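You operate a simulated robot arm through the tools that you are given. There is no shell and no other tool. Be economical: measure what you need, move in short steps, check, and stop when the job is done.

Carry out the task below with a simulated two-armed robot. There is one attempt and no reset: what you move stays moved.

TASK
Unpack the gold microphone and test it on the cream box.
Fine: leave it in the socket with its word showing; shut the case lid again, both latches undone; leave the rack microphones.

Only the result counts: the job must be done as asked and must still hold three seconds after the hand-in. Knocking over, shifting, dropping, spilling or breaking anything else fails it. Lids that push on must go on centred and level and be pressed home; caps that screw on are set level and turned clockwise until they are tight.

THE ROBOT
Two 7-joint arms with two-finger parallel grippers on one trunk, on a base that drives. Base frame: it is fixed to the floor where the robot stands at the start and does not move with it; the origin is under the middle of the robot, x ahead of it, y to its left, z up. Readings come in mm, rad, newtons and seconds.
The left shoulder is at the start at [60, 143, 851], the right one opposite. With the tool pointing down near the work surface each hand reaches from about 100 to 700 mm from the robot's upright axis, wherever it stands, measured 20 degrees to its own side. Places, roughly: blue microphone (5x5x15 cm) [800, 1200, 1000]; cream box marked mic tester [800, 1500, 1000]; green microphone (5x5x15 cm) [800, 1100, 1000]; green test button [800, 1400, 1000]; left latch of the wooden case [600, -200, 500]; lid of the wooden case [700, -200, 600]; power switch of the cream box [800, 1600, 1000]; red microphone (5x5x15 cm) [800, 1300, 1000]; right latch of the wooden case [600, -300, 500]; socket on the cream box [800, 1500, 1000]; yellow microphone (5x5x15 cm) [800, 1100, 1000]. Payload 1.57 kg a hand.
The tool frame of a hand sits at the grasp point between the pads (the TCP): z along the fingers, y along the line on which they close. The tips reach 30 mm beyond it. The gripper opens to 110 mm. The fingers are 24 mm wide and 12 mm thick; the gripper's body (48 by 112 mm) begins 78 mm behind the TCP.
Orientation is told as [roll, pitch, yaw] about the base's x, y, z axes, in that order, counted from this pose: with the fingers straight down and closing along the base's y, the tool's x points along the base's -x, its y along +y and its z along -z.

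THE INTERFACE
- The arms move only by the tool play_rows. It takes "left_series", "right_series" or both (then of equal length, played together; a hand with none holds still); each is a list of rows, each a list of 7 numbers: the turn, a rotation vector about the tool's x, y, z in rad, then the shift along the tool's x, y, z in m, then the finger opening in m, from 0 to 0.11. In form: [[rx, ry, rz, tx, ty, tz, grip], ...]. A call has 1 to 20 rows; each row shifts and turns the commanded pose from where the row before left it, along the tool's axes as they then stand. A row lasts 0.2 s, in which the tool goes at most 50 mm and 0.15 rad; a call with a longer step from one row to the next is refused whole, and so is a gripper value outside its range. A pose out of reach is approached as far as the arm can. The call stops where the force on the tool passes 90 N (or 10 N more than at its start, if that is more) or the arm is blocked; 0.2 s more then pass. Each finger travels about 45 mm/s and halts on what it meets, pressing with about 29 N; the grip force reading is that of the motor and also rises with nothing between the fingers. The clock runs only during rows and for 0.2 s after the last one: add rows that do not move to give the fingers time. It gives the time, the measured TCP pose, the force on the tool (base axes), the opening and the grip force at its end, in the units of the frame above (readings bear some noise), with the torque about the TCP (base axes, N m) and any sound that the robot's microphone picked up.
- Cameras (640 x 400 px; columns grow to the right, rows downward): "scene" is now at [38.3, -13.3, 1453.2]; the picture's right is [-0.20, -0.98, 0.00], its down [-0.82, 0.17, -0.55] and it looks along [0.54, -0.11, -0.83] (base axes); focal length 276 px, centre (320, 200). "left" rides on the left gripper at [70, -16, -141] in its tool frame; the picture's right is [0.23, 0.97, 0.00], its down [-0.86, 0.20, -0.48] and it looks along [-0.47, 0.11, 0.88] (tool axes); focal length 222 px, centre (320, 200). "right" rides on the right gripper at [70, 16, -141] in its tool frame; the picture's right is [-0.23, 0.97, 0.00], its down [-0.86, -0.20, -0.48] and it looks along [-0.47, -0.11, 0.88] (tool axes); focal length 222 px, centre (320, 200). There is no depth. A picture from a camera that has moved, and an enlarged one, comes with that camera's place and axes in the base frame and with its lens.
- snapshot(camera): a new picture of that camera. No time passes.
- slide_trunk(by): slides the trunk up (or, below 0, down) by that many mm; the arms and the scene camera ride with it, the base frame stays. It gives what a move gives, with no picture.
- drive_base(legs): drives the robot by 1 to 6 legs, each [ahead, left, turn to the left] in mm, mm and rad, along the robot's own axes; the way and the turn of a leg run together, so that a leg with both is an arc; at most 1500 mm and 3.142 rad a leg. The arms and the cameras ride along, it lands a little off, and it stops where it bumps. It gives what a move gives.
- head_to(pan, tilt): turns the head with the scene camera to pan (to the left, within 1.501 rad either way) and tilt (down, from -0.506 to 1.204), counted from straight ahead of the robot. It gives what a move gives.
- close_up(camera, box): a new picture of the part [left, top, right, bottom] of that camera's present view, enlarged. No time passes.
- finish_job(): hands the job in; it is judged then, once.

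Work in short steps. Places have to be worked out from the pictures, the camera data and where the tool is seen: move nearer, look again, correct. Check each grasp and each placing, and mend what went wrong. You have 120 turns and 88 pictures in all, those below and enlarged ones among them. Open the grippers and draw the arms clear of the work before you hand the job in, unless the task says otherwise; then end with one line.

The tools are called after "Request:" as a command line: name --argument value ..., lists and objects as JSON in quotes. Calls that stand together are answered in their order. play_rows: Moves the arms, as the interface text tells. Its arguments: {"type":"object","properties":{"left_series":{"type":"array","items":{"type":"array","items":{"type":"number"}}},"right_series":{"type":"array","items":{"type":"array","items":{"type":"number"}}}},"required":[]} The other tools are called the same way: slide_trunk (by) slides the trunk up or down; drive_base (legs) drives the base; head_to (pan, tilt) turns the head that bears the scene camera; snapshot (camera) takes a picture; close_up (camera, box) takes an enlarged picture of a part of a camera's view; finish_job () hands the job in.

At the start:

```text
time_s: 0.0
left_tool_pos: [387.1, 48.7, 865.0]
left_ee_rot: [0.0, 0.0, 0.0]
left_force: [-0.4, -0.1, -0.2]
left_ft_torque: [-0.01, -0.01, -0.03]
left_opening: 110.0
left_gripper_force: 0.0
right_tool_pos: [392.8, -361.1, 965.1]
right_ee_rot: [0.001, 0.0, 0.001]
right_force: [-0.3, -0.2, 0.0]
right_ft_torque: [0.02, 0.02, 0.01]
right_opening: 110.2
right_gripper_force: 0.0
trunk travel left (down, up): [-450.0, 140.0]
robot x, y, heading: [-0.8, 0.4, -0.003]
head pan, tilt: [-0.201, 0.983]
```

scene: 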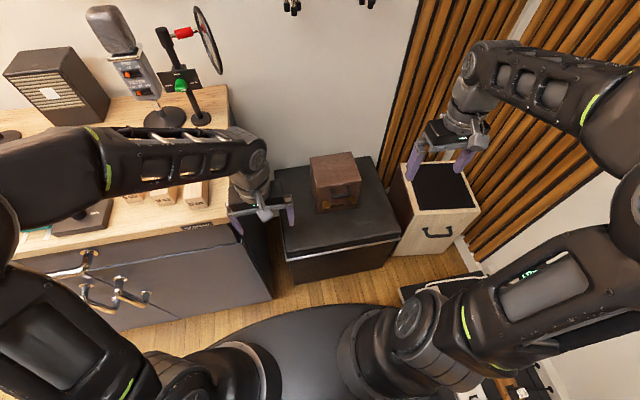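
right: 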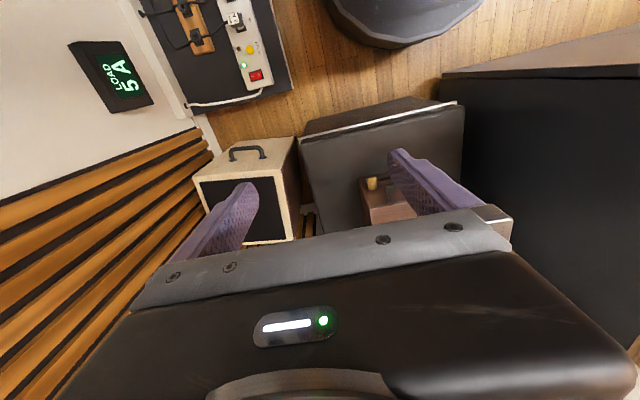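
left: 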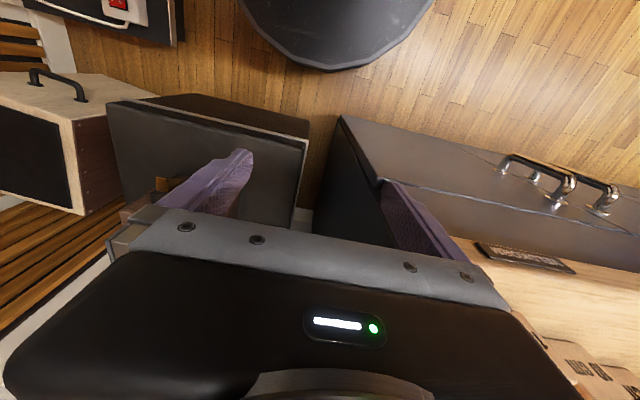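

The case sits on a dark trunk-like stand just ahead and right. I look closer at it, then at the bench.

Request:
close_up --camera "scene" --box '[270, 130, 410, 218]'

Request:
head_to --pan 1.1 --tilt 0.45

Request:
snapshot --camera "scene"

```text
4.55 times, centred on (340, 174) of scene
camera zoom: at [38.3, -13.3, 1453.2], right [-0.2, -0.98, 0.0], down [-0.82, 0.17, -0.55], along [0.54, -0.11, -0.83], focal length 1256 px, centre (229, 318)
```

zoom: 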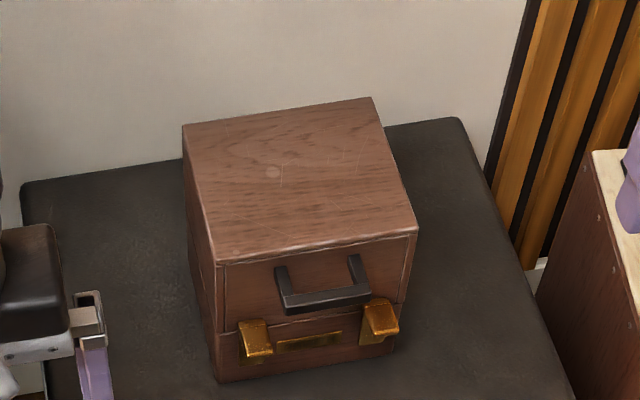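

```text
time_s: 1.5
left_tool_pos: [386.3, 49.9, 865.2]
left_ee_rot: [0.0, 0.0, 0.002]
left_force: [0.1, -0.4, 0.4]
left_ft_torque: [-0.02, -0.03, -0.03]
left_opening: 110.1
left_gripper_force: 0.0
right_tool_pos: [393.5, -360.0, 965.3]
right_ee_rot: [-0.001, -0.001, 0.0]
right_force: [0.0, -0.6, 0.2]
right_ft_torque: [-0.03, -0.03, -0.02]
right_opening: 109.9
right_gripper_force: 0.1
trunk travel left (down, up): [-450.0, 140.0]
robot x, y, heading: [5.1, -0.3, 0.001]
head pan, tilt: [1.1, 0.45]
```

```text
83 pictures are left
camera scene: at [10.8, 82.7, 1497.6], right [0.89, -0.45, 0.0], down [-0.2, -0.39, -0.9], along [0.41, 0.8, -0.44], focal length 276 px, centre (320, 200)
```

scene: 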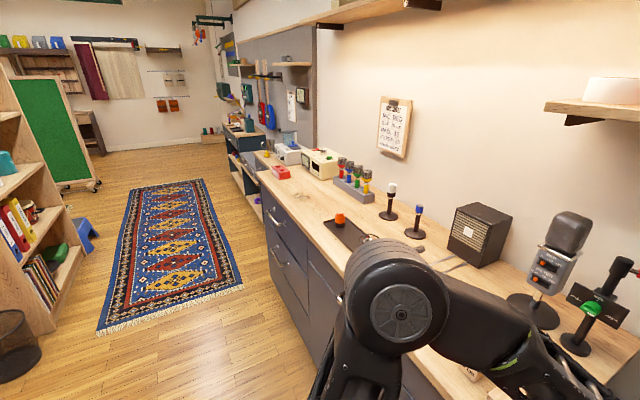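

Request:
close_up --camera "scene" --box '[250, 80, 450, 250]'

```text
2.35 times, centred on (350, 165) of scene
camera zoom: at [10.8, 82.7, 1497.6], right [0.89, -0.45, 0.0], down [-0.2, -0.39, -0.9], along [0.41, 0.8, -0.44], focal length 650 px, centre (249, 282)
```

zoom: 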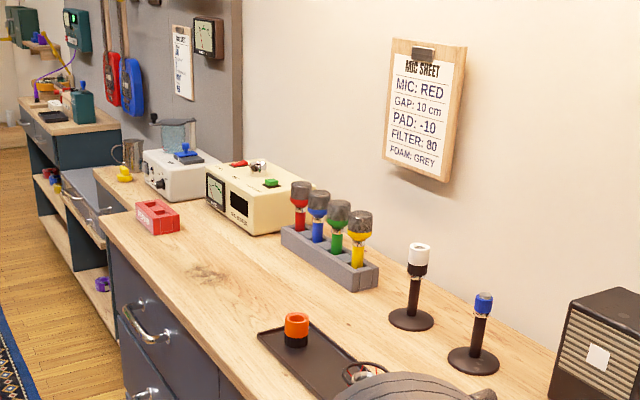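

The tester stands far left on the bench; the rack mics are beside it. First the case: I drive right so I face it and my left arm clears the bench.

Request:
drive_base --legs '[[0, -220, 0]]'

Request:
head_to --pan 0.0 --tilt 0.9

Request:
snapshot --camera "scene"

```text
time_s: 3.0
left_tool_pos: [387.3, -111.2, 864.4]
left_ee_rot: [-0.003, 0.001, -0.004]
left_force: [-0.1, 0.0, 0.0]
left_ft_torque: [-0.03, 0.01, -0.04]
left_opening: 110.0
left_gripper_force: 0.0
right_tool_pos: [392.5, -521.0, 964.7]
right_ee_rot: [0.0, 0.004, -0.005]
right_force: [-0.8, 0.3, 0.6]
right_ft_torque: [-0.04, -0.01, 0.0]
right_opening: 109.9
right_gripper_force: 0.1
trunk travel left (down, up): [-450.0, 140.0]
robot x, y, heading: [-0.7, -160.1, -0.0]
head pan, tilt: [1.1, 0.45]
stopped in leg 1: the robot was blocked; the commanded pose is now the measured one
```

```text
time_s: 4.3
left_tool_pos: [388.1, -112.9, 864.7]
left_ee_rot: [0.0, 0.0, -0.003]
left_force: [-0.8, -0.2, 0.1]
left_ft_torque: [0.0, 0.0, 0.0]
left_opening: 110.1
left_gripper_force: 0.0
right_tool_pos: [392.4, -521.4, 963.5]
right_ee_rot: [0.0, 0.004, -0.004]
right_force: [0.1, 0.0, -0.5]
right_ft_torque: [0.03, 0.05, -0.02]
right_opening: 109.8
right_gripper_force: 0.0
trunk travel left (down, up): [-450.0, 140.0]
robot x, y, heading: [1.2, -158.4, -0.002]
head pan, tilt: [0.0, 0.901]
```

```text
81 pictures are left
camera scene: at [45.2, -159.2, 1459.3], right [0.0, -1.0, 0.0], down [-0.78, 0.0, -0.62], along [0.62, 0.0, -0.78], focal length 276 px, centre (320, 200)
```

scene: 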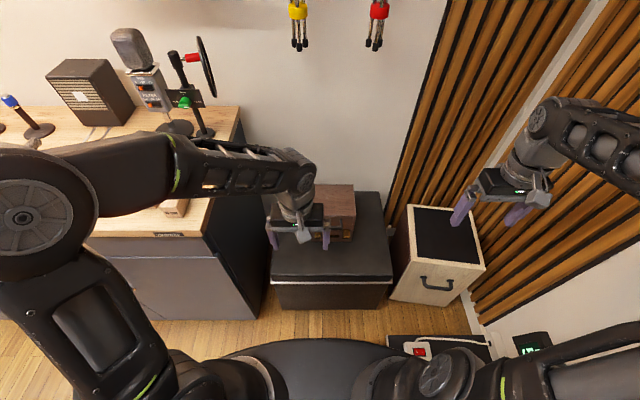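

The base bumped the board on the floor at the right. I back off a little, go ahead 90 mm, and pull the left hand up and back out of the view.

Request:
drive_base --legs '[[0, 25, 0], [90, 0, 0]]'

Request:
play_rows --left_series '[[0, 0, 0, 0.03, 0, -0.03, 0.11], [0, 0, 0, 0.03, 0, -0.03, 0.11], [0, 0, 0, 0.03, 0.02, -0.03, 0.11], [0, 0, 0, 0.03, 0.02, -0.03, 0.11], [0, 0, 0, 0.02, 0.03, -0.03, 0.11], [0, 0, 0, 0.02, 0.03, -0.03, 0.11]]'

Request:
snapshot --camera "scene"

```text
time_s: 5.8
left_tool_pos: [477.4, -88.6, 864.0]
left_ee_rot: [-0.003, 0.001, -0.006]
left_force: [-0.3, -0.4, -0.1]
left_ft_torque: [-0.01, 0.05, -0.01]
left_opening: 110.0
left_gripper_force: 0.0
right_tool_pos: [481.3, -497.7, 963.6]
right_ee_rot: [0.001, 0.005, -0.004]
right_force: [0.7, 0.6, -0.5]
right_ft_torque: [0.0, 0.03, -0.02]
right_opening: 110.1
right_gripper_force: 0.1
trunk travel left (down, up): [-450.0, 140.0]
robot x, y, heading: [91.2, -136.9, 0.002]
head pan, tilt: [0.0, 0.901]
```

```text
time_s: 7.2
left_tool_pos: [336.4, -16.4, 1016.1]
left_ee_rot: [-0.001, 0.002, -0.006]
left_force: [-0.1, 0.1, 0.8]
left_ft_torque: [0.0, -0.01, 0.01]
left_opening: 110.2
left_gripper_force: 0.0
left hand out of reach, approached as far as the arm can: row 6
right_tool_pos: [481.0, -497.1, 964.7]
right_ee_rot: [0.001, 0.002, -0.004]
right_force: [0.9, 0.3, 0.2]
right_ft_torque: [-0.01, 0.02, 0.03]
right_opening: 109.9
right_gripper_force: 0.1
trunk travel left (down, up): [-450.0, 140.0]
robot x, y, heading: [88.0, -137.0, -0.004]
head pan, tilt: [0.0, 0.901]
```

```text
80 pictures are left
camera scene: at [134.8, -134.2, 1459.3], right [0.0, -1.0, 0.0], down [-0.78, 0.0, -0.62], along [0.62, 0.0, -0.78], focal length 276 px, centre (320, 200)
```

scene: 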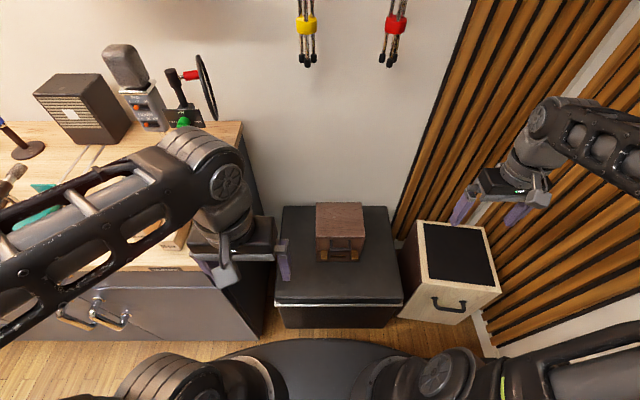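

The case is now in clear view; I zoom in to triangulate it against the first view.

Request:
close_up --camera "scene" --box '[290, 190, 390, 270]'

```text
5.00 times, centred on (340, 230) of scene
camera zoom: at [134.8, -134.2, 1459.3], right [0.0, -1.0, 0.0], down [-0.78, 0.0, -0.62], along [0.62, 0.0, -0.78], focal length 1382 px, centre (220, 50)
```

zoom: 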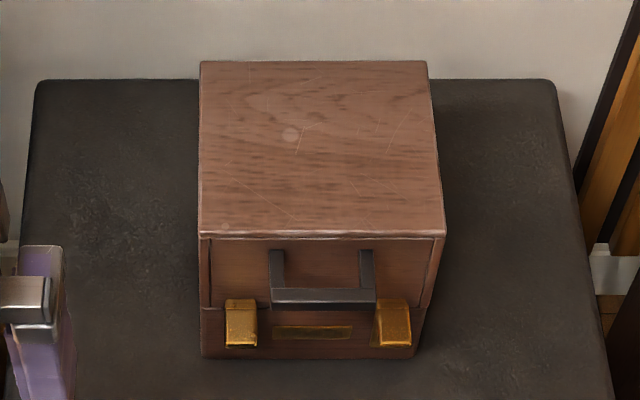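

The case works out at about x 605–754, y −120…−284, z 493–666, with the seam near z 570. I bring the right wrist camera in front, pitched forward, to see the latches.

Request:
play_rows --right_series '[[0, 0, 0, 0.007, 0.038, 0.03, 0.11], [0, 0, 0, 0.007, 0.038, 0.03, 0.11], [0, 0, 0, 0.007, 0.038, 0.03, 0.11], [0, 0, 0, 0.007, 0.038, 0.03, 0.11], [0, 0, 0, 0.007, 0.038, 0.03, 0.11], [0, 0, 0, 0.007, 0.038, 0.03, 0.11], [0, 0, 0, 0.007, 0.038, 0.03, 0.11], [0, -0.131, 0, 0, 0, 0, 0.11], [0, -0.131, 0, 0, 0, 0, 0.11], [0, -0.131, 0, 0, 0, 0, 0.11], [0, -0.131, 0, 0, 0, 0, 0.11], [0, -0.131, 0, 0, 0, 0, 0.11], [0, -0.131, 0, 0, 0, 0, 0.11]]'

Request:
snapshot --camera "right"

Request:
snapshot --camera "scene"

```text
time_s: 10.0
left_tool_pos: [335.9, -16.7, 1015.1]
left_ee_rot: [-0.001, 0.001, -0.005]
left_force: [0.1, -0.1, -0.5]
left_ft_torque: [0.04, -0.01, -0.01]
left_opening: 109.9
left_gripper_force: 0.1
right_tool_pos: [507.0, -186.0, 738.7]
right_ee_rot: [0.0, -0.781, -0.006]
right_force: [0.7, -0.3, 0.0]
right_ft_torque: [-0.02, 0.04, 0.0]
right_opening: 110.2
right_gripper_force: 0.1
right hand out of reach, approached as far as the arm can: row 9, 10, 11, 12, 13
trunk travel left (down, up): [-450.0, 140.0]
robot x, y, heading: [90.5, -136.6, 0.002]
head pan, tilt: [0.0, 0.901]
```

```text
78 pictures are left
camera right: at [356.9, -168.4, 789.4], right [0.17, 0.97, 0.16], down [0.27, -0.2, 0.94], along [0.95, -0.11, -0.29], focal length 222 px, centre (320, 200)
```

right: 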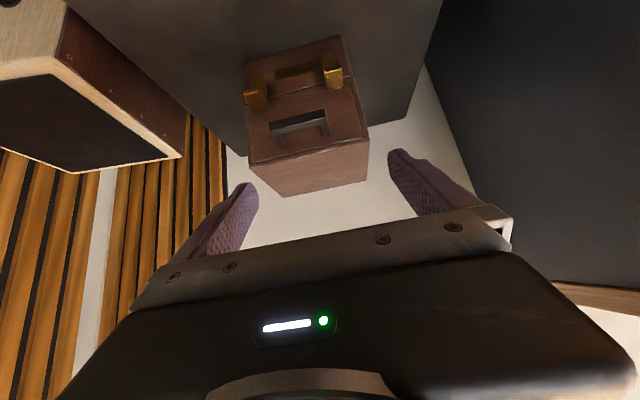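

```text
77 pictures are left
camera scene: at [134.5, -134.2, 1459.3], right [0.0, -1.0, 0.0], down [-0.78, 0.0, -0.62], along [0.62, 0.0, -0.78], focal length 276 px, centre (320, 200)
```

scene: 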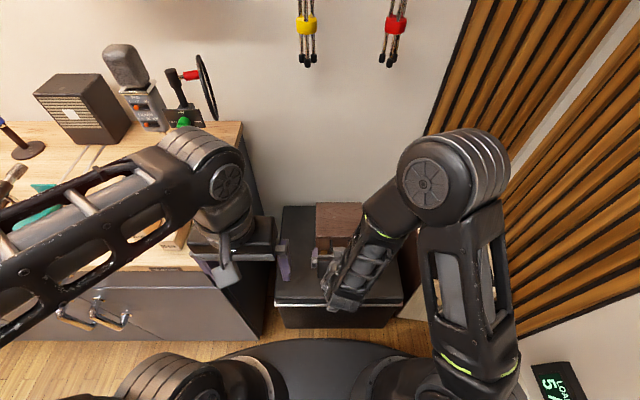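

Request:
close_up --camera "right" --box '[230, 20, 390, 200]'

```text
2.22 times, centred on (310, 110) of right
camera zoom: at [356.9, -168.4, 789.4], right [0.17, 0.97, 0.16], down [0.27, -0.2, 0.94], along [0.95, -0.11, -0.29], focal length 494 px, centre (342, 400)
```

zoom: 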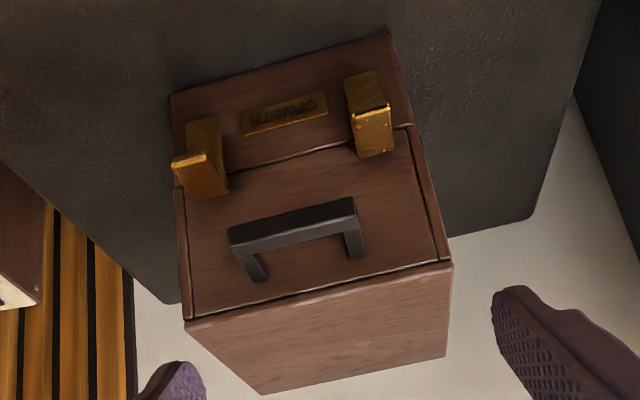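

Each latch seems to have a lip standing ~20 mm off the case front near z 553. I go lower to see its shape from the front.

Request:
play_rows --right_series '[[0, 0, 0, 0.021, 0, 0.021, 0.11], [0, 0, 0, 0.021, 0, 0.021, 0.11], [0, 0, 0, 0.021, 0, 0.021, 0.11], [0, 0, 0, 0.021, 0, 0.021, 0.11], [0, 0, 0, 0, 0, 0, 0.11]]'

Request:
snapshot --camera "right"

```text
time_s: 11.2
left_tool_pos: [336.4, -16.5, 1015.1]
left_ee_rot: [0.0, 0.0, -0.005]
left_force: [-0.3, 0.9, 0.3]
left_ft_torque: [0.03, -0.01, 0.04]
left_opening: 109.7
left_gripper_force: 0.0
right_tool_pos: [506.0, -185.5, 620.6]
right_ee_rot: [0.002, -0.784, -0.008]
right_force: [0.4, 0.3, -0.6]
right_ft_torque: [-0.01, 0.0, -0.03]
right_opening: 110.1
right_gripper_force: 0.1
trunk travel left (down, up): [-450.0, 140.0]
robot x, y, heading: [87.3, -137.0, -0.001]
head pan, tilt: [0.0, 0.901]
```

```text
75 pictures are left
camera right: at [355.8, -167.7, 670.8], right [0.17, 0.97, 0.16], down [0.27, -0.2, 0.94], along [0.95, -0.11, -0.29], focal length 222 px, centre (320, 200)
```

right: 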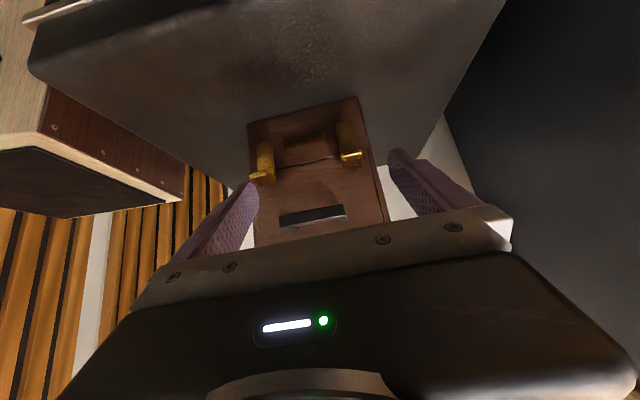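

Request:
close_up --camera "right" --box '[230, 90, 400, 210]'

```text
3.33 times, centred on (315, 150) of right
camera zoom: at [355.8, -167.7, 670.8], right [0.17, 0.97, 0.16], down [0.27, -0.2, 0.94], along [0.95, -0.11, -0.29], focal length 740 px, centre (337, 367)
```

zoom: 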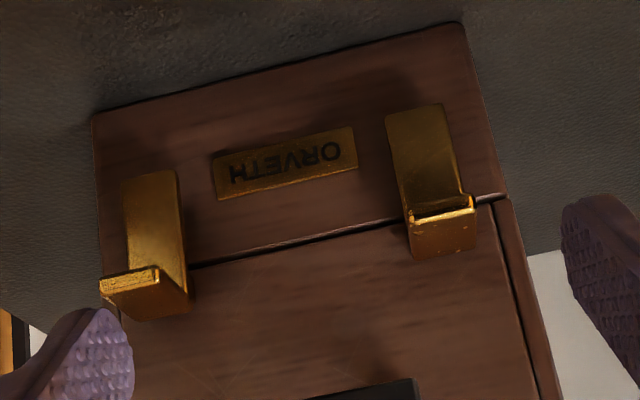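

The latches look like levers hinged low on the base with a block top overlapping the lid at about z 557. I point the right hand forward at the left latch to pinch its sides.

Request:
play_rows --right_series '[[0, -0.124, 0, 0, 0, 0, 0.06], [0, -0.124, 0, 0, 0, 0, 0.06], [0, -0.124, 0, 0, 0, 0, 0.06], [0, -0.124, 0, 0, 0, 0, 0.06], [0, -0.124, 0, 0, 0, 0, 0.06], [0, 0, 0, 0.03, 0.018, 0.017, 0.06], [0, 0, 0, 0.031, 0.017, 0.018, 0.06], [0, 0, 0, 0, 0, 0, 0.06]]'

Request:
snapshot --camera "right"

Request:
snapshot --camera "scene"

```text
time_s: 12.0
left_tool_pos: [333.6, -16.3, 1015.2]
left_ee_rot: [-0.002, -0.001, -0.006]
left_force: [0.8, -0.9, -0.7]
left_ft_torque: [-0.01, 0.09, 0.01]
left_opening: 109.8
left_gripper_force: 0.0
right_tool_pos: [547.9, -164.5, 630.7]
right_ee_rot: [-0.022, -1.045, 0.011]
right_force: [-33.1, -0.6, 29.1]
right_ft_torque: [-0.67, -0.66, -1.19]
right_opening: 60.8
right_gripper_force: 1.1
right hand out of reach, approached as far as the arm can: row 2, 3
trunk travel left (down, up): [-450.0, 140.0]
robot x, y, heading: [91.8, -136.5, -0.003]
head pan, tilt: [0.0, 0.901]
stopped in row 3 (right hand): the force on the tool passed its limit at 126 N (the readings are from after the stop); the commanded pose is now the measured one
```

```text
73 pictures are left
camera right: at [390.6, -147.0, 640.1], right [0.12, 0.97, 0.19], down [0.01, -0.19, 0.98], along [0.99, -0.12, -0.04], focal length 222 px, centre (320, 200)
```

right: 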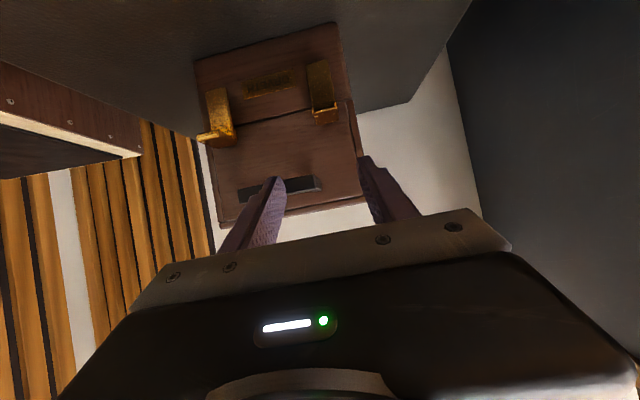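

```text
72 pictures are left
camera scene: at [132.4, -133.8, 1459.9], right [0.0, -1.0, 0.0], down [-0.78, 0.0, -0.62], along [0.62, 0.0, -0.78], focal length 276 px, centre (320, 200)
```

scene: 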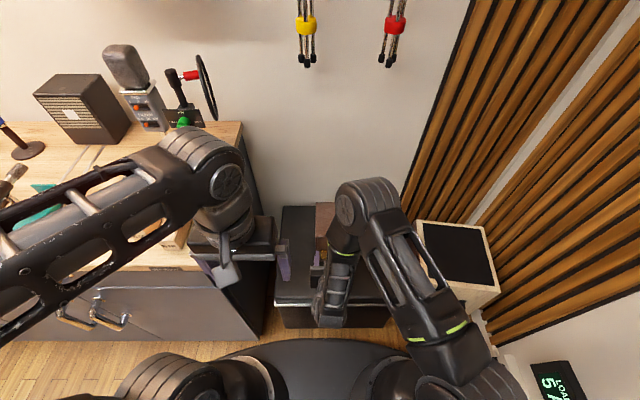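

Pitching so close in was out of reach and the finger touched the handle. I back the base off 150 mm for more room and check that nothing moved.

Request:
drive_base --legs '[[-150, 0, 0]]'

Request:
snapshot --camera "scene"

```text
time_s: 13.4
left_tool_pos: [181.5, -17.1, 1015.3]
left_ee_rot: [-0.002, 0.0, -0.008]
left_force: [-0.5, -0.1, -0.7]
left_ft_torque: [0.0, -0.03, 0.03]
left_opening: 110.1
left_gripper_force: 0.0
right_tool_pos: [398.6, -166.3, 630.0]
right_ee_rot: [-0.023, -1.046, 0.006]
right_force: [-0.2, 0.0, 0.1]
right_ft_torque: [-0.03, 0.02, 0.01]
right_opening: 60.0
right_gripper_force: 0.0
trunk travel left (down, up): [-450.0, 140.0]
robot x, y, heading: [-63.1, -131.9, -0.009]
head pan, tilt: [0.0, 0.901]
```

```text
71 pictures are left
camera scene: at [-20.2, -134.0, 1459.4], right [-0.01, -1.0, 0.0], down [-0.78, 0.0, -0.62], along [0.62, 0.0, -0.78], focal length 276 px, centre (320, 200)
```

scene: 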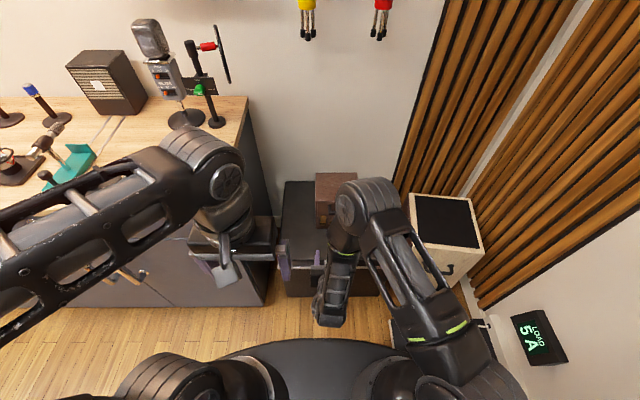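

Nothing else seems disturbed. Now I advance a bit, lower, and pitch to about 80°, well clear of the case.

Request:
play_rows --right_series '[[0, 0, 0, -0.002, 0.006, 0.03, 0.06], [0, 0, 0, -0.002, 0.006, 0.03, 0.06], [0, 0, 0, -0.001, 0.005, 0.029, 0.06], [0, -0.117, 0, 0, 0, 0, 0.06], [0, -0.117, 0, 0, 0, 0, 0.06], [0, -0.117, 0, 0, 0, 0, 0.06], [0, 0, 0, 0, 0, 0, 0.06]]'

Request:
snapshot --camera "right"

```text
time_s: 15.0
left_tool_pos: [183.2, -16.5, 1014.5]
left_ee_rot: [0.001, -0.001, -0.009]
left_force: [0.0, -1.0, 0.4]
left_ft_torque: [0.01, 0.02, 0.03]
left_opening: 110.2
left_gripper_force: 0.0
right_tool_pos: [525.3, -126.5, 583.5]
right_ee_rot: [-0.084, -1.39, 0.066]
right_force: [-0.9, 0.1, 0.2]
right_ft_torque: [0.02, 0.01, -0.01]
right_opening: 59.8
right_gripper_force: 0.0
right hand out of reach, approached as far as the arm can: row 5, 6
trunk travel left (down, up): [-450.0, 140.0]
robot x, y, heading: [-58.8, -136.8, -0.007]
head pan, tilt: [0.0, 0.901]
```

```text
70 pictures are left
camera right: at [373.2, -107.8, 539.5], right [0.06, 0.98, 0.21], down [-0.32, -0.18, 0.93], along [0.95, -0.12, 0.3], focal length 222 px, centre (320, 200)
```

right: 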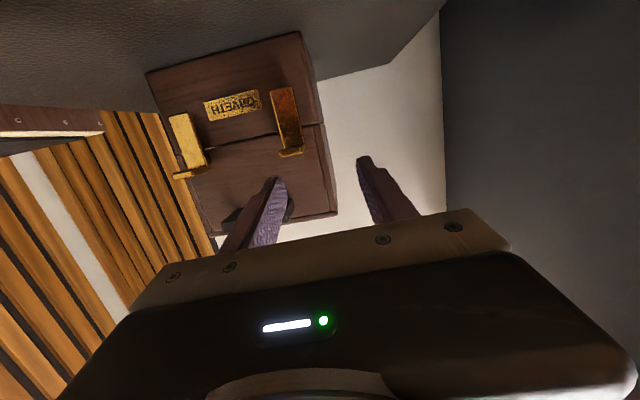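

Request:
close_up --camera "right" --box '[140, 25, 350, 245]'

```text
1.82 times, centred on (245, 135) of right
camera zoom: at [373.2, -107.8, 539.5], right [0.06, 0.98, 0.21], down [-0.32, -0.18, 0.93], along [0.95, -0.12, 0.3], focal length 404 px, centre (456, 318)
```

zoom: 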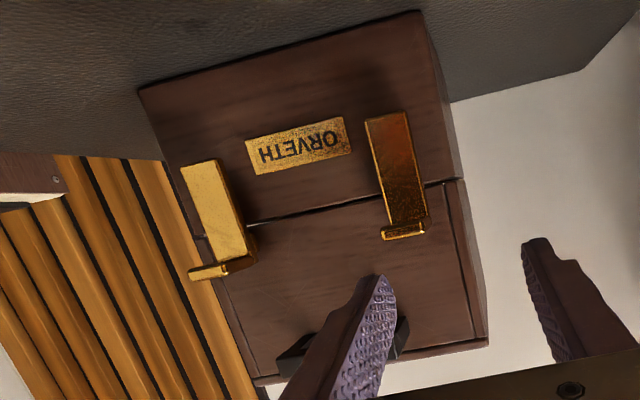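

From below the latch is an L: a plate hinged low on the base with a lip sticking out at its top. So I can press the lip down and out from above with closed fingertips. I pitch the hand back to about 25° from vertical.

Request:
play_rows --right_series '[[0, 0.14, 0, 0, 0, 0, 0.0], [0, 0.14, 0, 0, 0, 0, 0.0], [0, 0.14, 0, 0, 0, 0, 0.0], [0, 0.14, 0, 0, 0, 0, 0.0], [0, 0.14, 0, 0, 0, 0, 0.0], [0, 0.14, 0, 0, 0, 0, 0.0], [0, 0.14, 0, 0, 0, 0, 0.0], [0, 0, 0, 0, 0, 0, 0.0]]'

```text
time_s: 16.8
left_tool_pos: [183.7, -17.2, 1014.2]
left_ee_rot: [-0.001, 0.0, -0.008]
left_force: [0.2, 0.4, 0.2]
left_ft_torque: [0.01, 0.0, -0.02]
left_opening: 109.9
left_gripper_force: 0.0
right_tool_pos: [526.0, -123.6, 584.0]
right_ee_rot: [-0.01, -0.417, -0.011]
right_force: [-0.4, 0.9, -0.2]
right_ft_torque: [0.0, -0.02, 0.04]
right_opening: 0.0
right_gripper_force: 21.6
trunk travel left (down, up): [-450.0, 140.0]
robot x, y, heading: [-63.6, -133.7, -0.003]
head pan, tilt: [0.0, 0.901]
```

Now move to just above the left lip: TCP about [565, −150, 600].

Request:
play_rows --right_series '[[0, 0, 0, -0.008, 0, -0.018, 0], [0, 0, 0, -0.016, -0.013, 0.008, 0], [0, 0, 0, -0.018, -0.013, 0.009, 0], [0, 0, 0, 0, 0, 0, 0]]'

Request:
snapshot --camera "right"

Request:
close_up --camera "scene" --box '[270, 160, 390, 240]'

```text
time_s: 17.8
left_tool_pos: [183.5, -17.4, 1015.1]
left_ee_rot: [-0.002, -0.001, -0.008]
left_force: [-0.6, 0.4, -0.6]
left_ft_torque: [0.01, -0.01, 0.0]
left_opening: 110.1
left_gripper_force: 0.1
right_tool_pos: [563.2, -151.4, 600.6]
right_ee_rot: [-0.012, -0.417, -0.008]
right_force: [-1.0, 0.3, 0.3]
right_ft_torque: [0.0, -0.01, 0.04]
right_opening: 0.0
right_gripper_force: 21.1
trunk travel left (down, up): [-450.0, 140.0]
robot x, y, heading: [-63.8, -135.9, -0.004]
head pan, tilt: [0.0, 0.901]
```

```text
68 pictures are left
camera right: at [441.9, -132.4, 702.2], right [0.22, 0.97, 0.08], down [0.58, -0.2, 0.79], along [0.78, -0.13, -0.61], focal length 222 px, centre (320, 200)
```

right: 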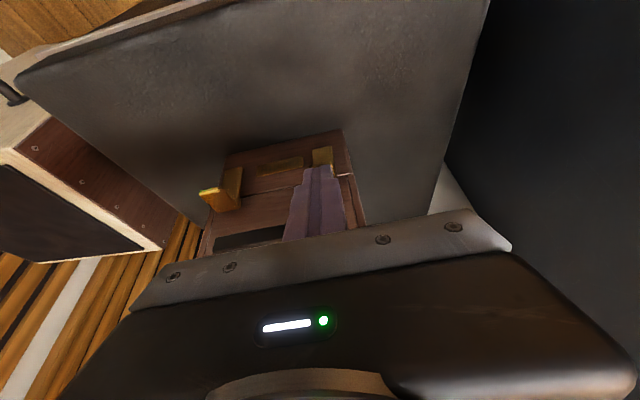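

```text
5.00 times, centred on (330, 200) of scene
camera zoom: at [-19.2, -134.0, 1459.3], right [-0.01, -1.0, 0.0], down [-0.78, 0.0, -0.62], along [0.62, 0.0, -0.78], focal length 1382 px, centre (270, 200)
```

zoom: 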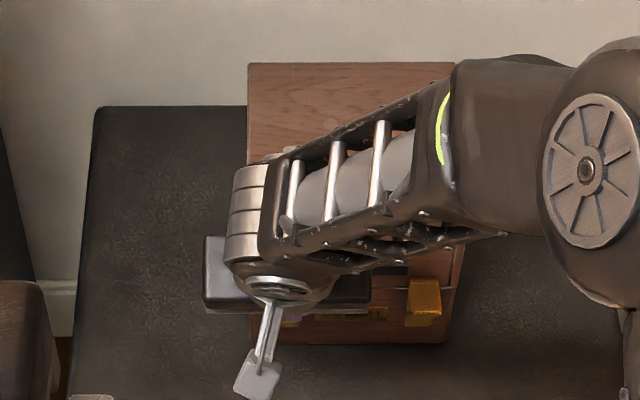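

The fingertips are above the left lip, clear of the handle. I press down while watching force.

Request:
play_rows --right_series '[[0, 0, 0, 0.002, 0, 0.0046, 0], [0, 0, 0, 0.002, 0, 0.0046, 0], [0, 0, 0, 0.002, 0, 0.0046, 0], [0, 0, 0, 0.002, 0, 0.0046, 0], [0, 0, 0, 0.002, 0, 0.0046, 0]]'

Request:
close_up --camera "right" --box '[190, 110, 390, 260]'

```text
time_s: 19.0
left_tool_pos: [177.3, -18.3, 1018.0]
left_ee_rot: [-0.001, -0.006, -0.012]
left_force: [-0.6, 0.0, 0.4]
left_ft_torque: [0.03, -0.01, 0.03]
left_opening: 110.0
left_gripper_force: 0.0
right_tool_pos: [561.9, -152.9, 584.2]
right_ee_rot: [-0.013, -0.426, -0.012]
right_force: [-29.5, -10.8, 55.8]
right_ft_torque: [-0.2, -0.24, 0.08]
right_opening: 0.0
right_gripper_force: 20.9
trunk travel left (down, up): [-450.0, 140.0]
robot x, y, heading: [-64.5, -135.1, -0.007]
head pan, tilt: [0.0, 0.901]
```

```text
2.67 times, centred on (290, 185) of right
camera zoom: at [439.0, -133.2, 682.6], right [0.22, 0.97, 0.08], down [0.58, -0.2, 0.79], along [0.79, -0.13, -0.6], focal length 592 px, centre (400, 240)
```

zoom: 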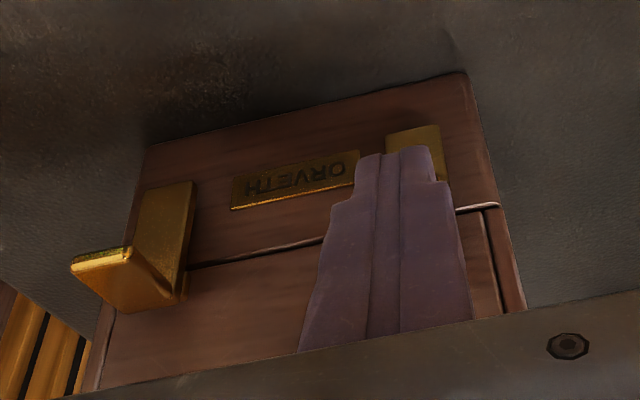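

Pressing down only loads the lip through its hinge (56 N, no motion), so it must be pulled outward. I retreat, tilt to about 49°, open, and will pinch the lip by its sides.

Request:
play_rows --right_series '[[0, 0, 0, 0.01, 0, -0.025, 0], [0, 0, 0, 0.025, 0, -0.008, 0.02], [0, -0.143, 0, 0, 0, 0, 0.055], [0, -0.143, 0, 0, 0, 0, 0.055], [0, -0.143, 0, 0, 0, 0, 0.055], [0, 0, 0, 0, 0, 0, 0.055], [0, 0, 0, 0, 0, 0, 0.055]]'

Request:
close_up --camera "right" --box '[190, 60, 430, 240]'

```text
time_s: 19.8
left_tool_pos: [169.4, 2.1, 1006.0]
left_ee_rot: [0.061, 0.055, -0.014]
left_force: [-38.1, 54.8, 4.8]
left_ft_torque: [-4.82, -3.46, -1.2]
left_opening: 95.7
left_gripper_force: 0.0
right_tool_pos: [517.3, -165.8, 585.4]
right_ee_rot: [-0.003, -0.503, -0.05]
right_force: [0.0, -0.5, -0.3]
right_ft_torque: [0.0, 0.01, 0.05]
right_opening: 48.2
right_gripper_force: 0.1
trunk travel left (down, up): [-450.0, 140.0]
robot x, y, heading: [-65.3, -133.8, -0.004]
head pan, tilt: [0.0, 0.901]
stopped in row 3 (left hand): the force on the tool passed its limit at 281 N (the readings are from after the stop); the commanded pose is now the measured one
```

```text
2.22 times, centred on (310, 150) of right
camera zoom: at [387.4, -142.9, 674.6], right [0.25, 0.96, 0.11], down [0.51, -0.22, 0.83], along [0.82, -0.15, -0.55], focal length 494 px, centre (342, 311)
```

zoom: 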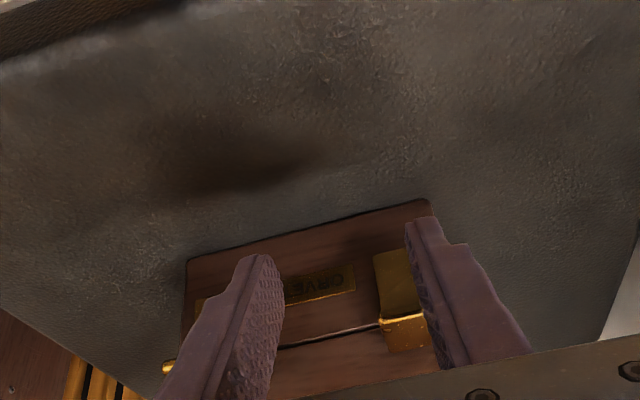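

The right arm brushed the left hand. I move the left hand away to the left, in front of the bench and high.

Request:
play_rows --left_series '[[0, 0, 0, 0, 0.045, -0.01, 0.11], [0, 0, 0, -0.01, 0.045, -0.01, 0.11], [0, 0, 0, -0.02, 0.045, -0.01, 0.11], [0, 0, 0, -0.02, 0.04, -0.01, 0.11], [0, 0, 0, -0.02, 0.04, -0.01, 0.11], [0, 0, 0, -0.02, 0.04, 0, 0.11]]'

Request:
snapshot --camera "scene"

```text
refused: row 3 steps farther than a row can; nothing moved
```

```text
64 pictures are left
camera scene: at [-18.7, -135.0, 1459.3], right [0.0, -1.0, 0.0], down [-0.78, 0.0, -0.62], along [0.62, 0.0, -0.78], focal length 276 px, centre (320, 200)
```

scene: 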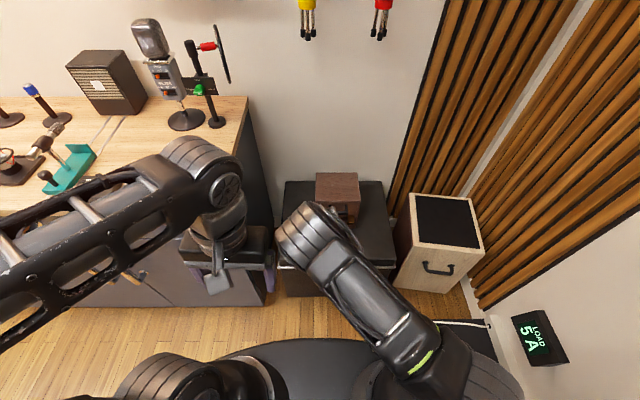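

Request:
play_rows --left_series '[[0, 0, 0, 0, 0.04, -0.01, 0.11], [0, 0, 0, -0.01, 0.04, -0.01, 0.11], [0, 0, 0, -0.02, 0.04, -0.01, 0.11], [0, 0, 0, -0.02, 0.04, -0.01, 0.11], [0, 0, 0, -0.02, 0.04, -0.01, 0.11], [0, 0, 0, -0.02, 0.04, 0, 0.11]]'

Request:
play_rows --right_series '[[0, -0.11, 0, 0, 0, 0, 0.055], [0, -0.11, 0, 0, 0, 0, 0.055], [0, -0.11, 0.02, 0, 0, 0, 0.055], [0, 0, 0.02, 0, 0, 0, 0.055], [0, 0, 0, 0, 0, 0, 0.055]]'

```text
time_s: 21.2
left_tool_pos: [282.2, 229.8, 1033.7]
left_ee_rot: [0.059, 0.061, -0.016]
left_force: [-1.1, 1.0, 0.6]
left_ft_torque: [-0.03, -0.03, 0.02]
left_opening: 110.0
left_gripper_force: 0.1
left hand out of reach, approached as far as the arm can: row 1
right_tool_pos: [515.5, -161.8, 584.2]
right_ee_rot: [-0.008, -0.503, -0.041]
right_force: [0.1, 0.6, -0.3]
right_ft_torque: [0.02, -0.02, 0.01]
right_opening: 54.9
right_gripper_force: 0.1
trunk travel left (down, up): [-450.0, 140.0]
robot x, y, heading: [-60.9, -133.0, -0.008]
head pan, tilt: [0.0, 0.901]
```

```text
time_s: 22.4
left_tool_pos: [282.8, 227.4, 1034.8]
left_ee_rot: [0.063, 0.061, -0.015]
left_force: [-0.3, 0.5, 0.2]
left_ft_torque: [0.0, 0.02, 0.03]
left_opening: 110.0
left_gripper_force: 0.0
right_tool_pos: [516.3, -163.3, 585.2]
right_ee_rot: [0.032, -0.832, -0.1]
right_force: [0.5, 1.0, -0.2]
right_ft_torque: [0.04, 0.0, -0.03]
right_opening: 54.8
right_gripper_force: 0.1
trunk travel left (down, up): [-450.0, 140.0]
robot x, y, heading: [-63.0, -132.2, -0.002]
head pan, tilt: [0.0, 0.901]
```

Request:
play_rows --right_series '[[0, 0, -0.06, 0, 0.0135, 0, 0.055], [0, 0, 0, -0.008, 0, 0.016, 0.055], [0, 0, 0, -0.008, 0, 0.016, 0.055], [0, 0, 0, 0, 0, 0, 0.055]]'

Request:
close_up --camera "right" --box '[190, 60, 430, 240]'

```text
time_s: 23.4
left_tool_pos: [282.2, 227.4, 1033.7]
left_ee_rot: [0.06, 0.061, -0.014]
left_force: [0.8, 0.2, 0.3]
left_ft_torque: [0.05, -0.02, -0.03]
left_opening: 109.9
left_gripper_force: 0.0
right_tool_pos: [549.2, -150.6, 575.9]
right_ee_rot: [-0.031, -0.833, -0.01]
right_force: [0.3, -0.4, -0.5]
right_ft_torque: [-0.02, -0.01, 0.0]
right_opening: 55.0
right_gripper_force: 0.0
trunk travel left (down, up): [-450.0, 140.0]
robot x, y, heading: [-64.4, -135.0, -0.003]
head pan, tilt: [0.0, 0.901]
```

```text
2.22 times, centred on (310, 150) of right
camera zoom: at [398.0, -128.6, 619.0], right [0.18, 0.97, 0.15], down [0.22, -0.19, 0.96], along [0.96, -0.15, -0.24], focal length 494 px, centre (342, 311)
```

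zoom: 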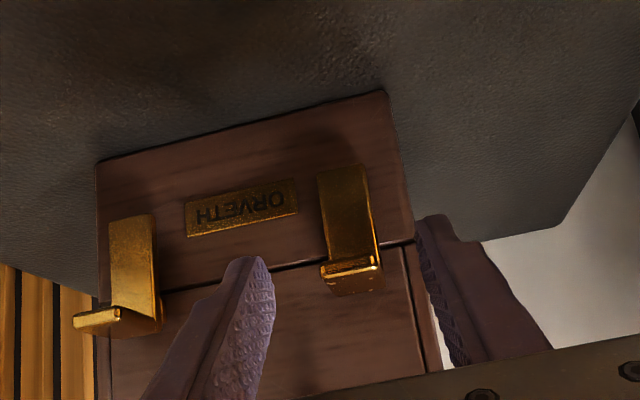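

The lip is centred between the fingers. I move in the last 20 mm and close.

Request:
play_rows --right_series '[[0, 0, 0, -0.005, 0, 0.009, 0.055], [0, 0, 0, -0.005, 0, 0.009, 0.055], [0, 0, 0, 0, 0, 0, 0.0], [0, 0, 0, 0, 0, 0, 0.0], [0, 0, 0, 0, 0, 0, 0.0], [0, 0, 0, 0, 0, 0, 0.0]]'

Request:
close_up --camera "right" --box '[190, 60, 430, 240]'

```text
time_s: 24.8
left_tool_pos: [282.1, 227.0, 1033.5]
left_ee_rot: [0.06, 0.062, -0.014]
left_force: [0.3, 0.2, 0.7]
left_ft_torque: [0.0, -0.03, 0.03]
left_opening: 110.0
left_gripper_force: 0.1
right_tool_pos: [569.6, -149.9, 573.2]
right_ee_rot: [-0.032, -0.833, -0.009]
right_force: [1.4, 2.0, -1.0]
right_ft_torque: [0.08, 0.0, 0.51]
right_opening: 23.8
right_gripper_force: 32.9
trunk travel left (down, up): [-450.0, 140.0]
robot x, y, heading: [-60.6, -133.3, -0.004]
head pan, tilt: [0.0, 0.901]
```

```text
2.22 times, centred on (310, 150) of right
camera zoom: at [418.6, -128.4, 614.8], right [0.18, 0.97, 0.15], down [0.22, -0.19, 0.96], along [0.96, -0.14, -0.24], focal length 494 px, centre (342, 311)
```

zoom: 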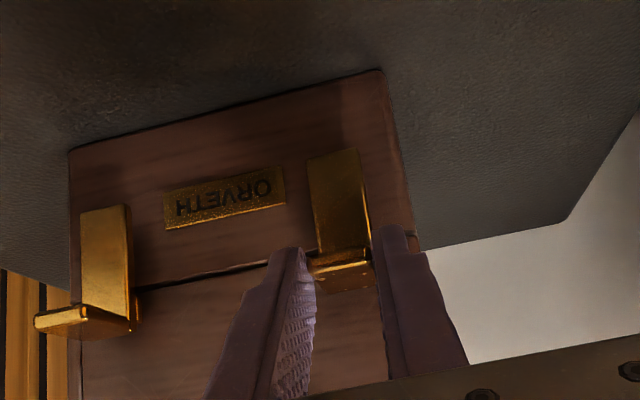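

Gripped at 23.8 mm. I pull outward in an arc about the lower hinge, gently.

Request:
play_rows --right_series '[[0, 0, 0, 0.0042, 0, -0.0028, 0.0], [0, 0, 0, 0.0042, 0, -0.0028, 0.0], [0, 0, 0, 0.0042, 0, -0.0028, 0.0]]'

Request:
close_up --camera "right" --box '[190, 60, 430, 240]'

```text
time_s: 25.6
left_tool_pos: [282.9, 228.9, 1033.9]
left_ee_rot: [0.061, 0.061, -0.014]
left_force: [0.5, -0.4, 0.6]
left_ft_torque: [-0.02, 0.03, 0.03]
left_opening: 109.9
left_gripper_force: 0.1
right_tool_pos: [558.3, -150.9, 568.2]
right_ee_rot: [-0.027, -0.835, -0.009]
right_force: [17.2, 3.5, 1.5]
right_ft_torque: [0.08, -1.22, 0.45]
right_opening: 24.0
right_gripper_force: 35.9
trunk travel left (down, up): [-450.0, 140.0]
robot x, y, heading: [-61.1, -133.6, 0.001]
head pan, tilt: [0.0, 0.901]
```

```text
2.22 times, centred on (310, 150) of right
camera zoom: at [406.0, -128.5, 610.9], right [0.18, 0.97, 0.15], down [0.21, -0.19, 0.96], along [0.96, -0.14, -0.24], focal length 494 px, centre (342, 311)
```

zoom: 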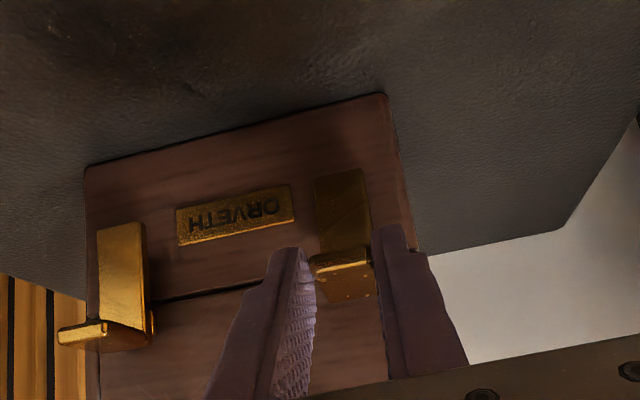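

The lever is yielding (only 17 N). I continue along the arc.

Request:
play_rows --right_series '[[0, 0, 0, 0.0059, 0, -0.0016, 0.0], [0, 0, 0, 0.0059, 0, -0.0016, 0.0], [0, 0, 0, 0.0061, 0, -0.0004, 0.0], [0, 0, 0, 0.0061, 0, -0.0004, 0.0], [0, 0, 0, 0.0061, 0, 0.0009, 0.0], [0, 0, 0, 0.0061, 0, 0.0009, 0.0]]'

Request:
close_up --camera "right" --box '[190, 60, 430, 240]'

```text
time_s: 27.0
left_tool_pos: [280.4, 228.8, 1034.2]
left_ee_rot: [0.058, 0.061, -0.014]
left_force: [0.4, 0.2, -0.4]
left_ft_torque: [0.01, -0.01, 0.01]
left_opening: 110.3
left_gripper_force: 0.1
right_tool_pos: [530.4, -150.4, 543.2]
right_ee_rot: [-0.029, -0.835, -0.009]
right_force: [6.3, 5.9, 13.0]
right_ft_torque: [0.06, -1.38, 0.23]
right_opening: 23.9
right_gripper_force: 36.0
trunk travel left (down, up): [-450.0, 140.0]
robot x, y, heading: [-62.1, -135.4, -0.006]
head pan, tilt: [0.0, 0.901]
```

```text
2.22 times, centred on (310, 150) of right
camera zoom: at [378.4, -128.1, 585.8], right [0.18, 0.97, 0.15], down [0.21, -0.19, 0.96], along [0.96, -0.15, -0.24], focal length 494 px, centre (342, 311)
```

zoom: 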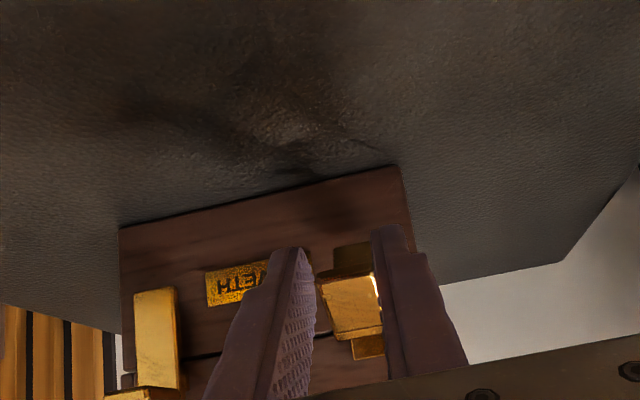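

The left lever swings out. I go a bit further, release, and back off along the fingers.

Request:
play_rows --right_series '[[0, 0, 0, 0.0057, 0, 0.0021, 0.0], [0, 0, 0, 0.0057, 0, 0.0021, 0.0], [0, 0, 0, 0, 0, 0, 0.06], [0, 0, 0, 0, 0, 0, 0.06], [0, 0, 0, 0, 0, -0.03, 0.06], [0, 0, 0, 0, 0, -0.03, 0.06]]'

Request:
close_up --camera "right" --box '[160, 40, 430, 240]'

```text
time_s: 28.4
left_tool_pos: [281.6, 227.8, 1034.0]
left_ee_rot: [0.063, 0.06, -0.016]
left_force: [0.7, 1.2, 0.4]
left_ft_torque: [0.01, 0.03, 0.0]
left_opening: 109.8
left_gripper_force: 0.1
right_tool_pos: [480.6, -149.1, 572.9]
right_ee_rot: [-0.031, -0.834, -0.009]
right_force: [0.0, 0.4, 1.0]
right_ft_torque: [0.03, -0.03, 0.02]
right_opening: 59.9
right_gripper_force: 0.0
trunk travel left (down, up): [-450.0, 140.0]
robot x, y, heading: [-61.2, -135.1, -0.004]
head pan, tilt: [0.0, 0.901]
```

```text
2.00 times, centred on (295, 140) of right
camera zoom: at [328.2, -127.4, 614.6], right [0.18, 0.97, 0.15], down [0.22, -0.19, 0.96], along [0.96, -0.15, -0.24], focal length 444 px, centre (370, 320)
```

zoom: 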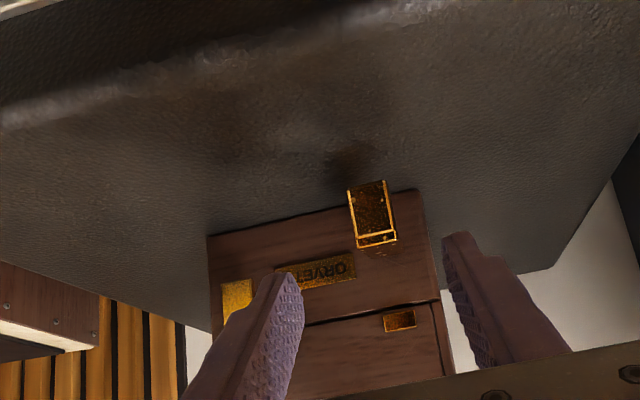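

Left latch stays open. Same procedure for the right latch at y ≈ −260.

Request:
play_rows --right_series '[[0, 0, 0, 0, -0.037, 0, 0.055], [0, 0, 0, 0, -0.037, 0, 0.055], [0, 0, 0, 0, -0.036, 0, 0.055], [0, 0, 0, -0.016, 0, 0.016, 0.055], [0, 0, 0, -0.016, 0, 0.016, 0.055], [0, 0, 0, -0.016, 0, 0.016, 0.055], [0, 0, 0, 0, 0, 0, 0.055]]'

Request:
close_up --camera "right" --box '[190, 60, 430, 240]'

```text
time_s: 30.0
left_tool_pos: [282.3, 227.3, 1035.0]
left_ee_rot: [0.061, 0.061, -0.013]
left_force: [-0.9, -0.3, -0.6]
left_ft_torque: [-0.01, -0.04, 0.0]
left_opening: 110.1
left_gripper_force: 0.0
right_tool_pos: [544.7, -260.5, 576.5]
right_ee_rot: [-0.031, -0.833, -0.008]
right_force: [-0.6, -0.1, 0.3]
right_ft_torque: [-0.02, 0.01, -0.02]
right_opening: 55.0
right_gripper_force: 0.0
trunk travel left (down, up): [-450.0, 140.0]
robot x, y, heading: [-63.4, -133.5, -0.005]
head pan, tilt: [0.0, 0.901]
```

```text
2.22 times, centred on (310, 150) of right
camera zoom: at [392.9, -238.0, 618.7], right [0.18, 0.97, 0.15], down [0.22, -0.19, 0.96], along [0.96, -0.15, -0.24], focal length 494 px, centre (342, 311)
```

zoom: 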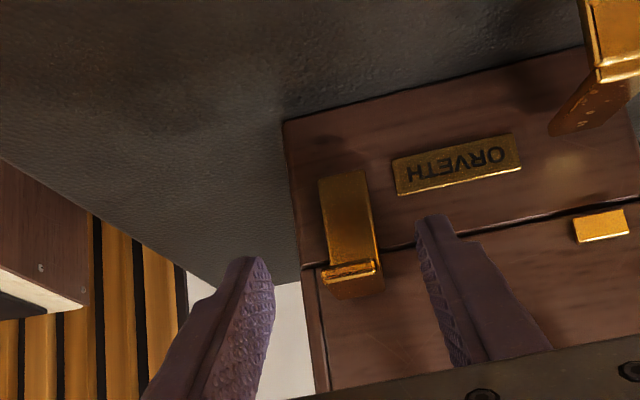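

Aligned just like before. I move in, grip, and pull through the same arc.

Request:
play_rows --right_series '[[0, 0, 0, -0.007, 0, 0.0104, 0.055], [0, 0, 0, -0.007, 0, 0.0104, 0.055], [0, 0, 0, 0, 0, 0, 0.0], [0, 0, 0, 0, 0, 0, 0.0], [0, 0, 0, 0, 0, 0, 0.0], [0, 0, 0, 0, 0, 0, 0.0], [0, 0, 0, 0.0042, 0, -0.0028, 0.0], [0, 0, 0, 0.0042, 0, -0.0028, 0.0], [0, 0, 0, 0.0042, 0, -0.0028, 0.0], [0, 0, 0, 0.0059, 0, -0.0016, 0.0], [0, 0, 0, 0.0059, 0, -0.0016, 0.0], [0, 0, 0, 0.0061, 0, -0.0004, 0.0], [0, 0, 0, 0.0061, 0, -0.0004, 0.0], [0, 0, 0, 0.0061, 0, 0.0009, 0.0], [0, 0, 0, 0.0061, 0, 0.0009, 0.0], [0, 0, 0, 0.0057, 0, 0.0021, 0.0], [0, 0, 0, 0.0057, 0, 0.0021, 0.0]]'

Request:
play_rows --right_series '[[0, 0, 0, 0, 0, 0, 0.06], [0, 0, 0, 0, 0, 0, 0.06], [0, 0, 0, 0, 0, -0.03, 0.06], [0, 0, 0, 0, 0, -0.03, 0.06]]'

Request:
close_up --camera "right" --box '[190, 40, 480, 240]'

```text
time_s: 33.6
left_tool_pos: [280.8, 229.7, 1033.8]
left_ee_rot: [0.06, 0.062, -0.015]
left_force: [-0.3, 0.4, -0.1]
left_ft_torque: [-0.03, -0.05, 0.0]
left_opening: 109.7
left_gripper_force: 0.1
right_tool_pos: [524.2, -259.9, 533.4]
right_ee_rot: [-0.029, -0.837, -0.009]
right_force: [1.2, 6.4, 14.1]
right_ft_torque: [0.14, -1.31, 0.26]
right_opening: 23.5
right_gripper_force: 35.9
trunk travel left (down, up): [-450.0, 140.0]
robot x, y, heading: [-68.0, -134.3, -0.007]
head pan, tilt: [0.0, 0.901]
```

```text
time_s: 34.6
left_tool_pos: [281.7, 228.4, 1034.1]
left_ee_rot: [0.062, 0.062, -0.015]
left_force: [-0.3, 0.6, 0.9]
left_ft_torque: [-0.03, 0.01, -0.01]
left_opening: 109.7
left_gripper_force: 0.1
right_tool_pos: [481.2, -257.6, 573.7]
right_ee_rot: [-0.03, -0.831, -0.01]
right_force: [-1.9, 0.3, 0.1]
right_ft_torque: [-0.02, 0.01, -0.03]
right_opening: 60.4
right_gripper_force: 0.1
trunk travel left (down, up): [-450.0, 140.0]
robot x, y, heading: [-64.5, -135.9, -0.002]
head pan, tilt: [0.0, 0.901]
```

```text
2.00 times, centred on (335, 140) of right
camera zoom: at [329.1, -235.9, 615.6], right [0.18, 0.97, 0.15], down [0.21, -0.19, 0.96], along [0.96, -0.15, -0.24], focal length 444 px, centre (290, 320)
```

zoom: 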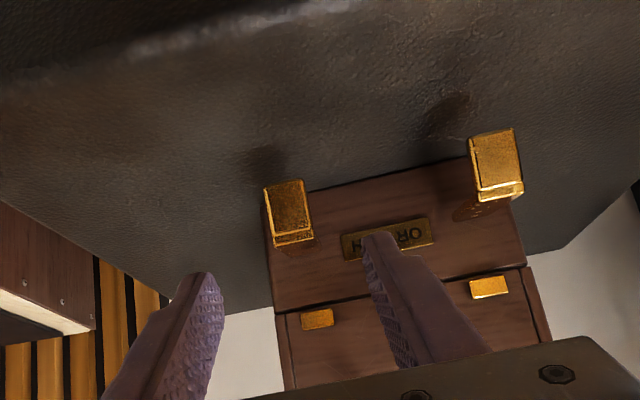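

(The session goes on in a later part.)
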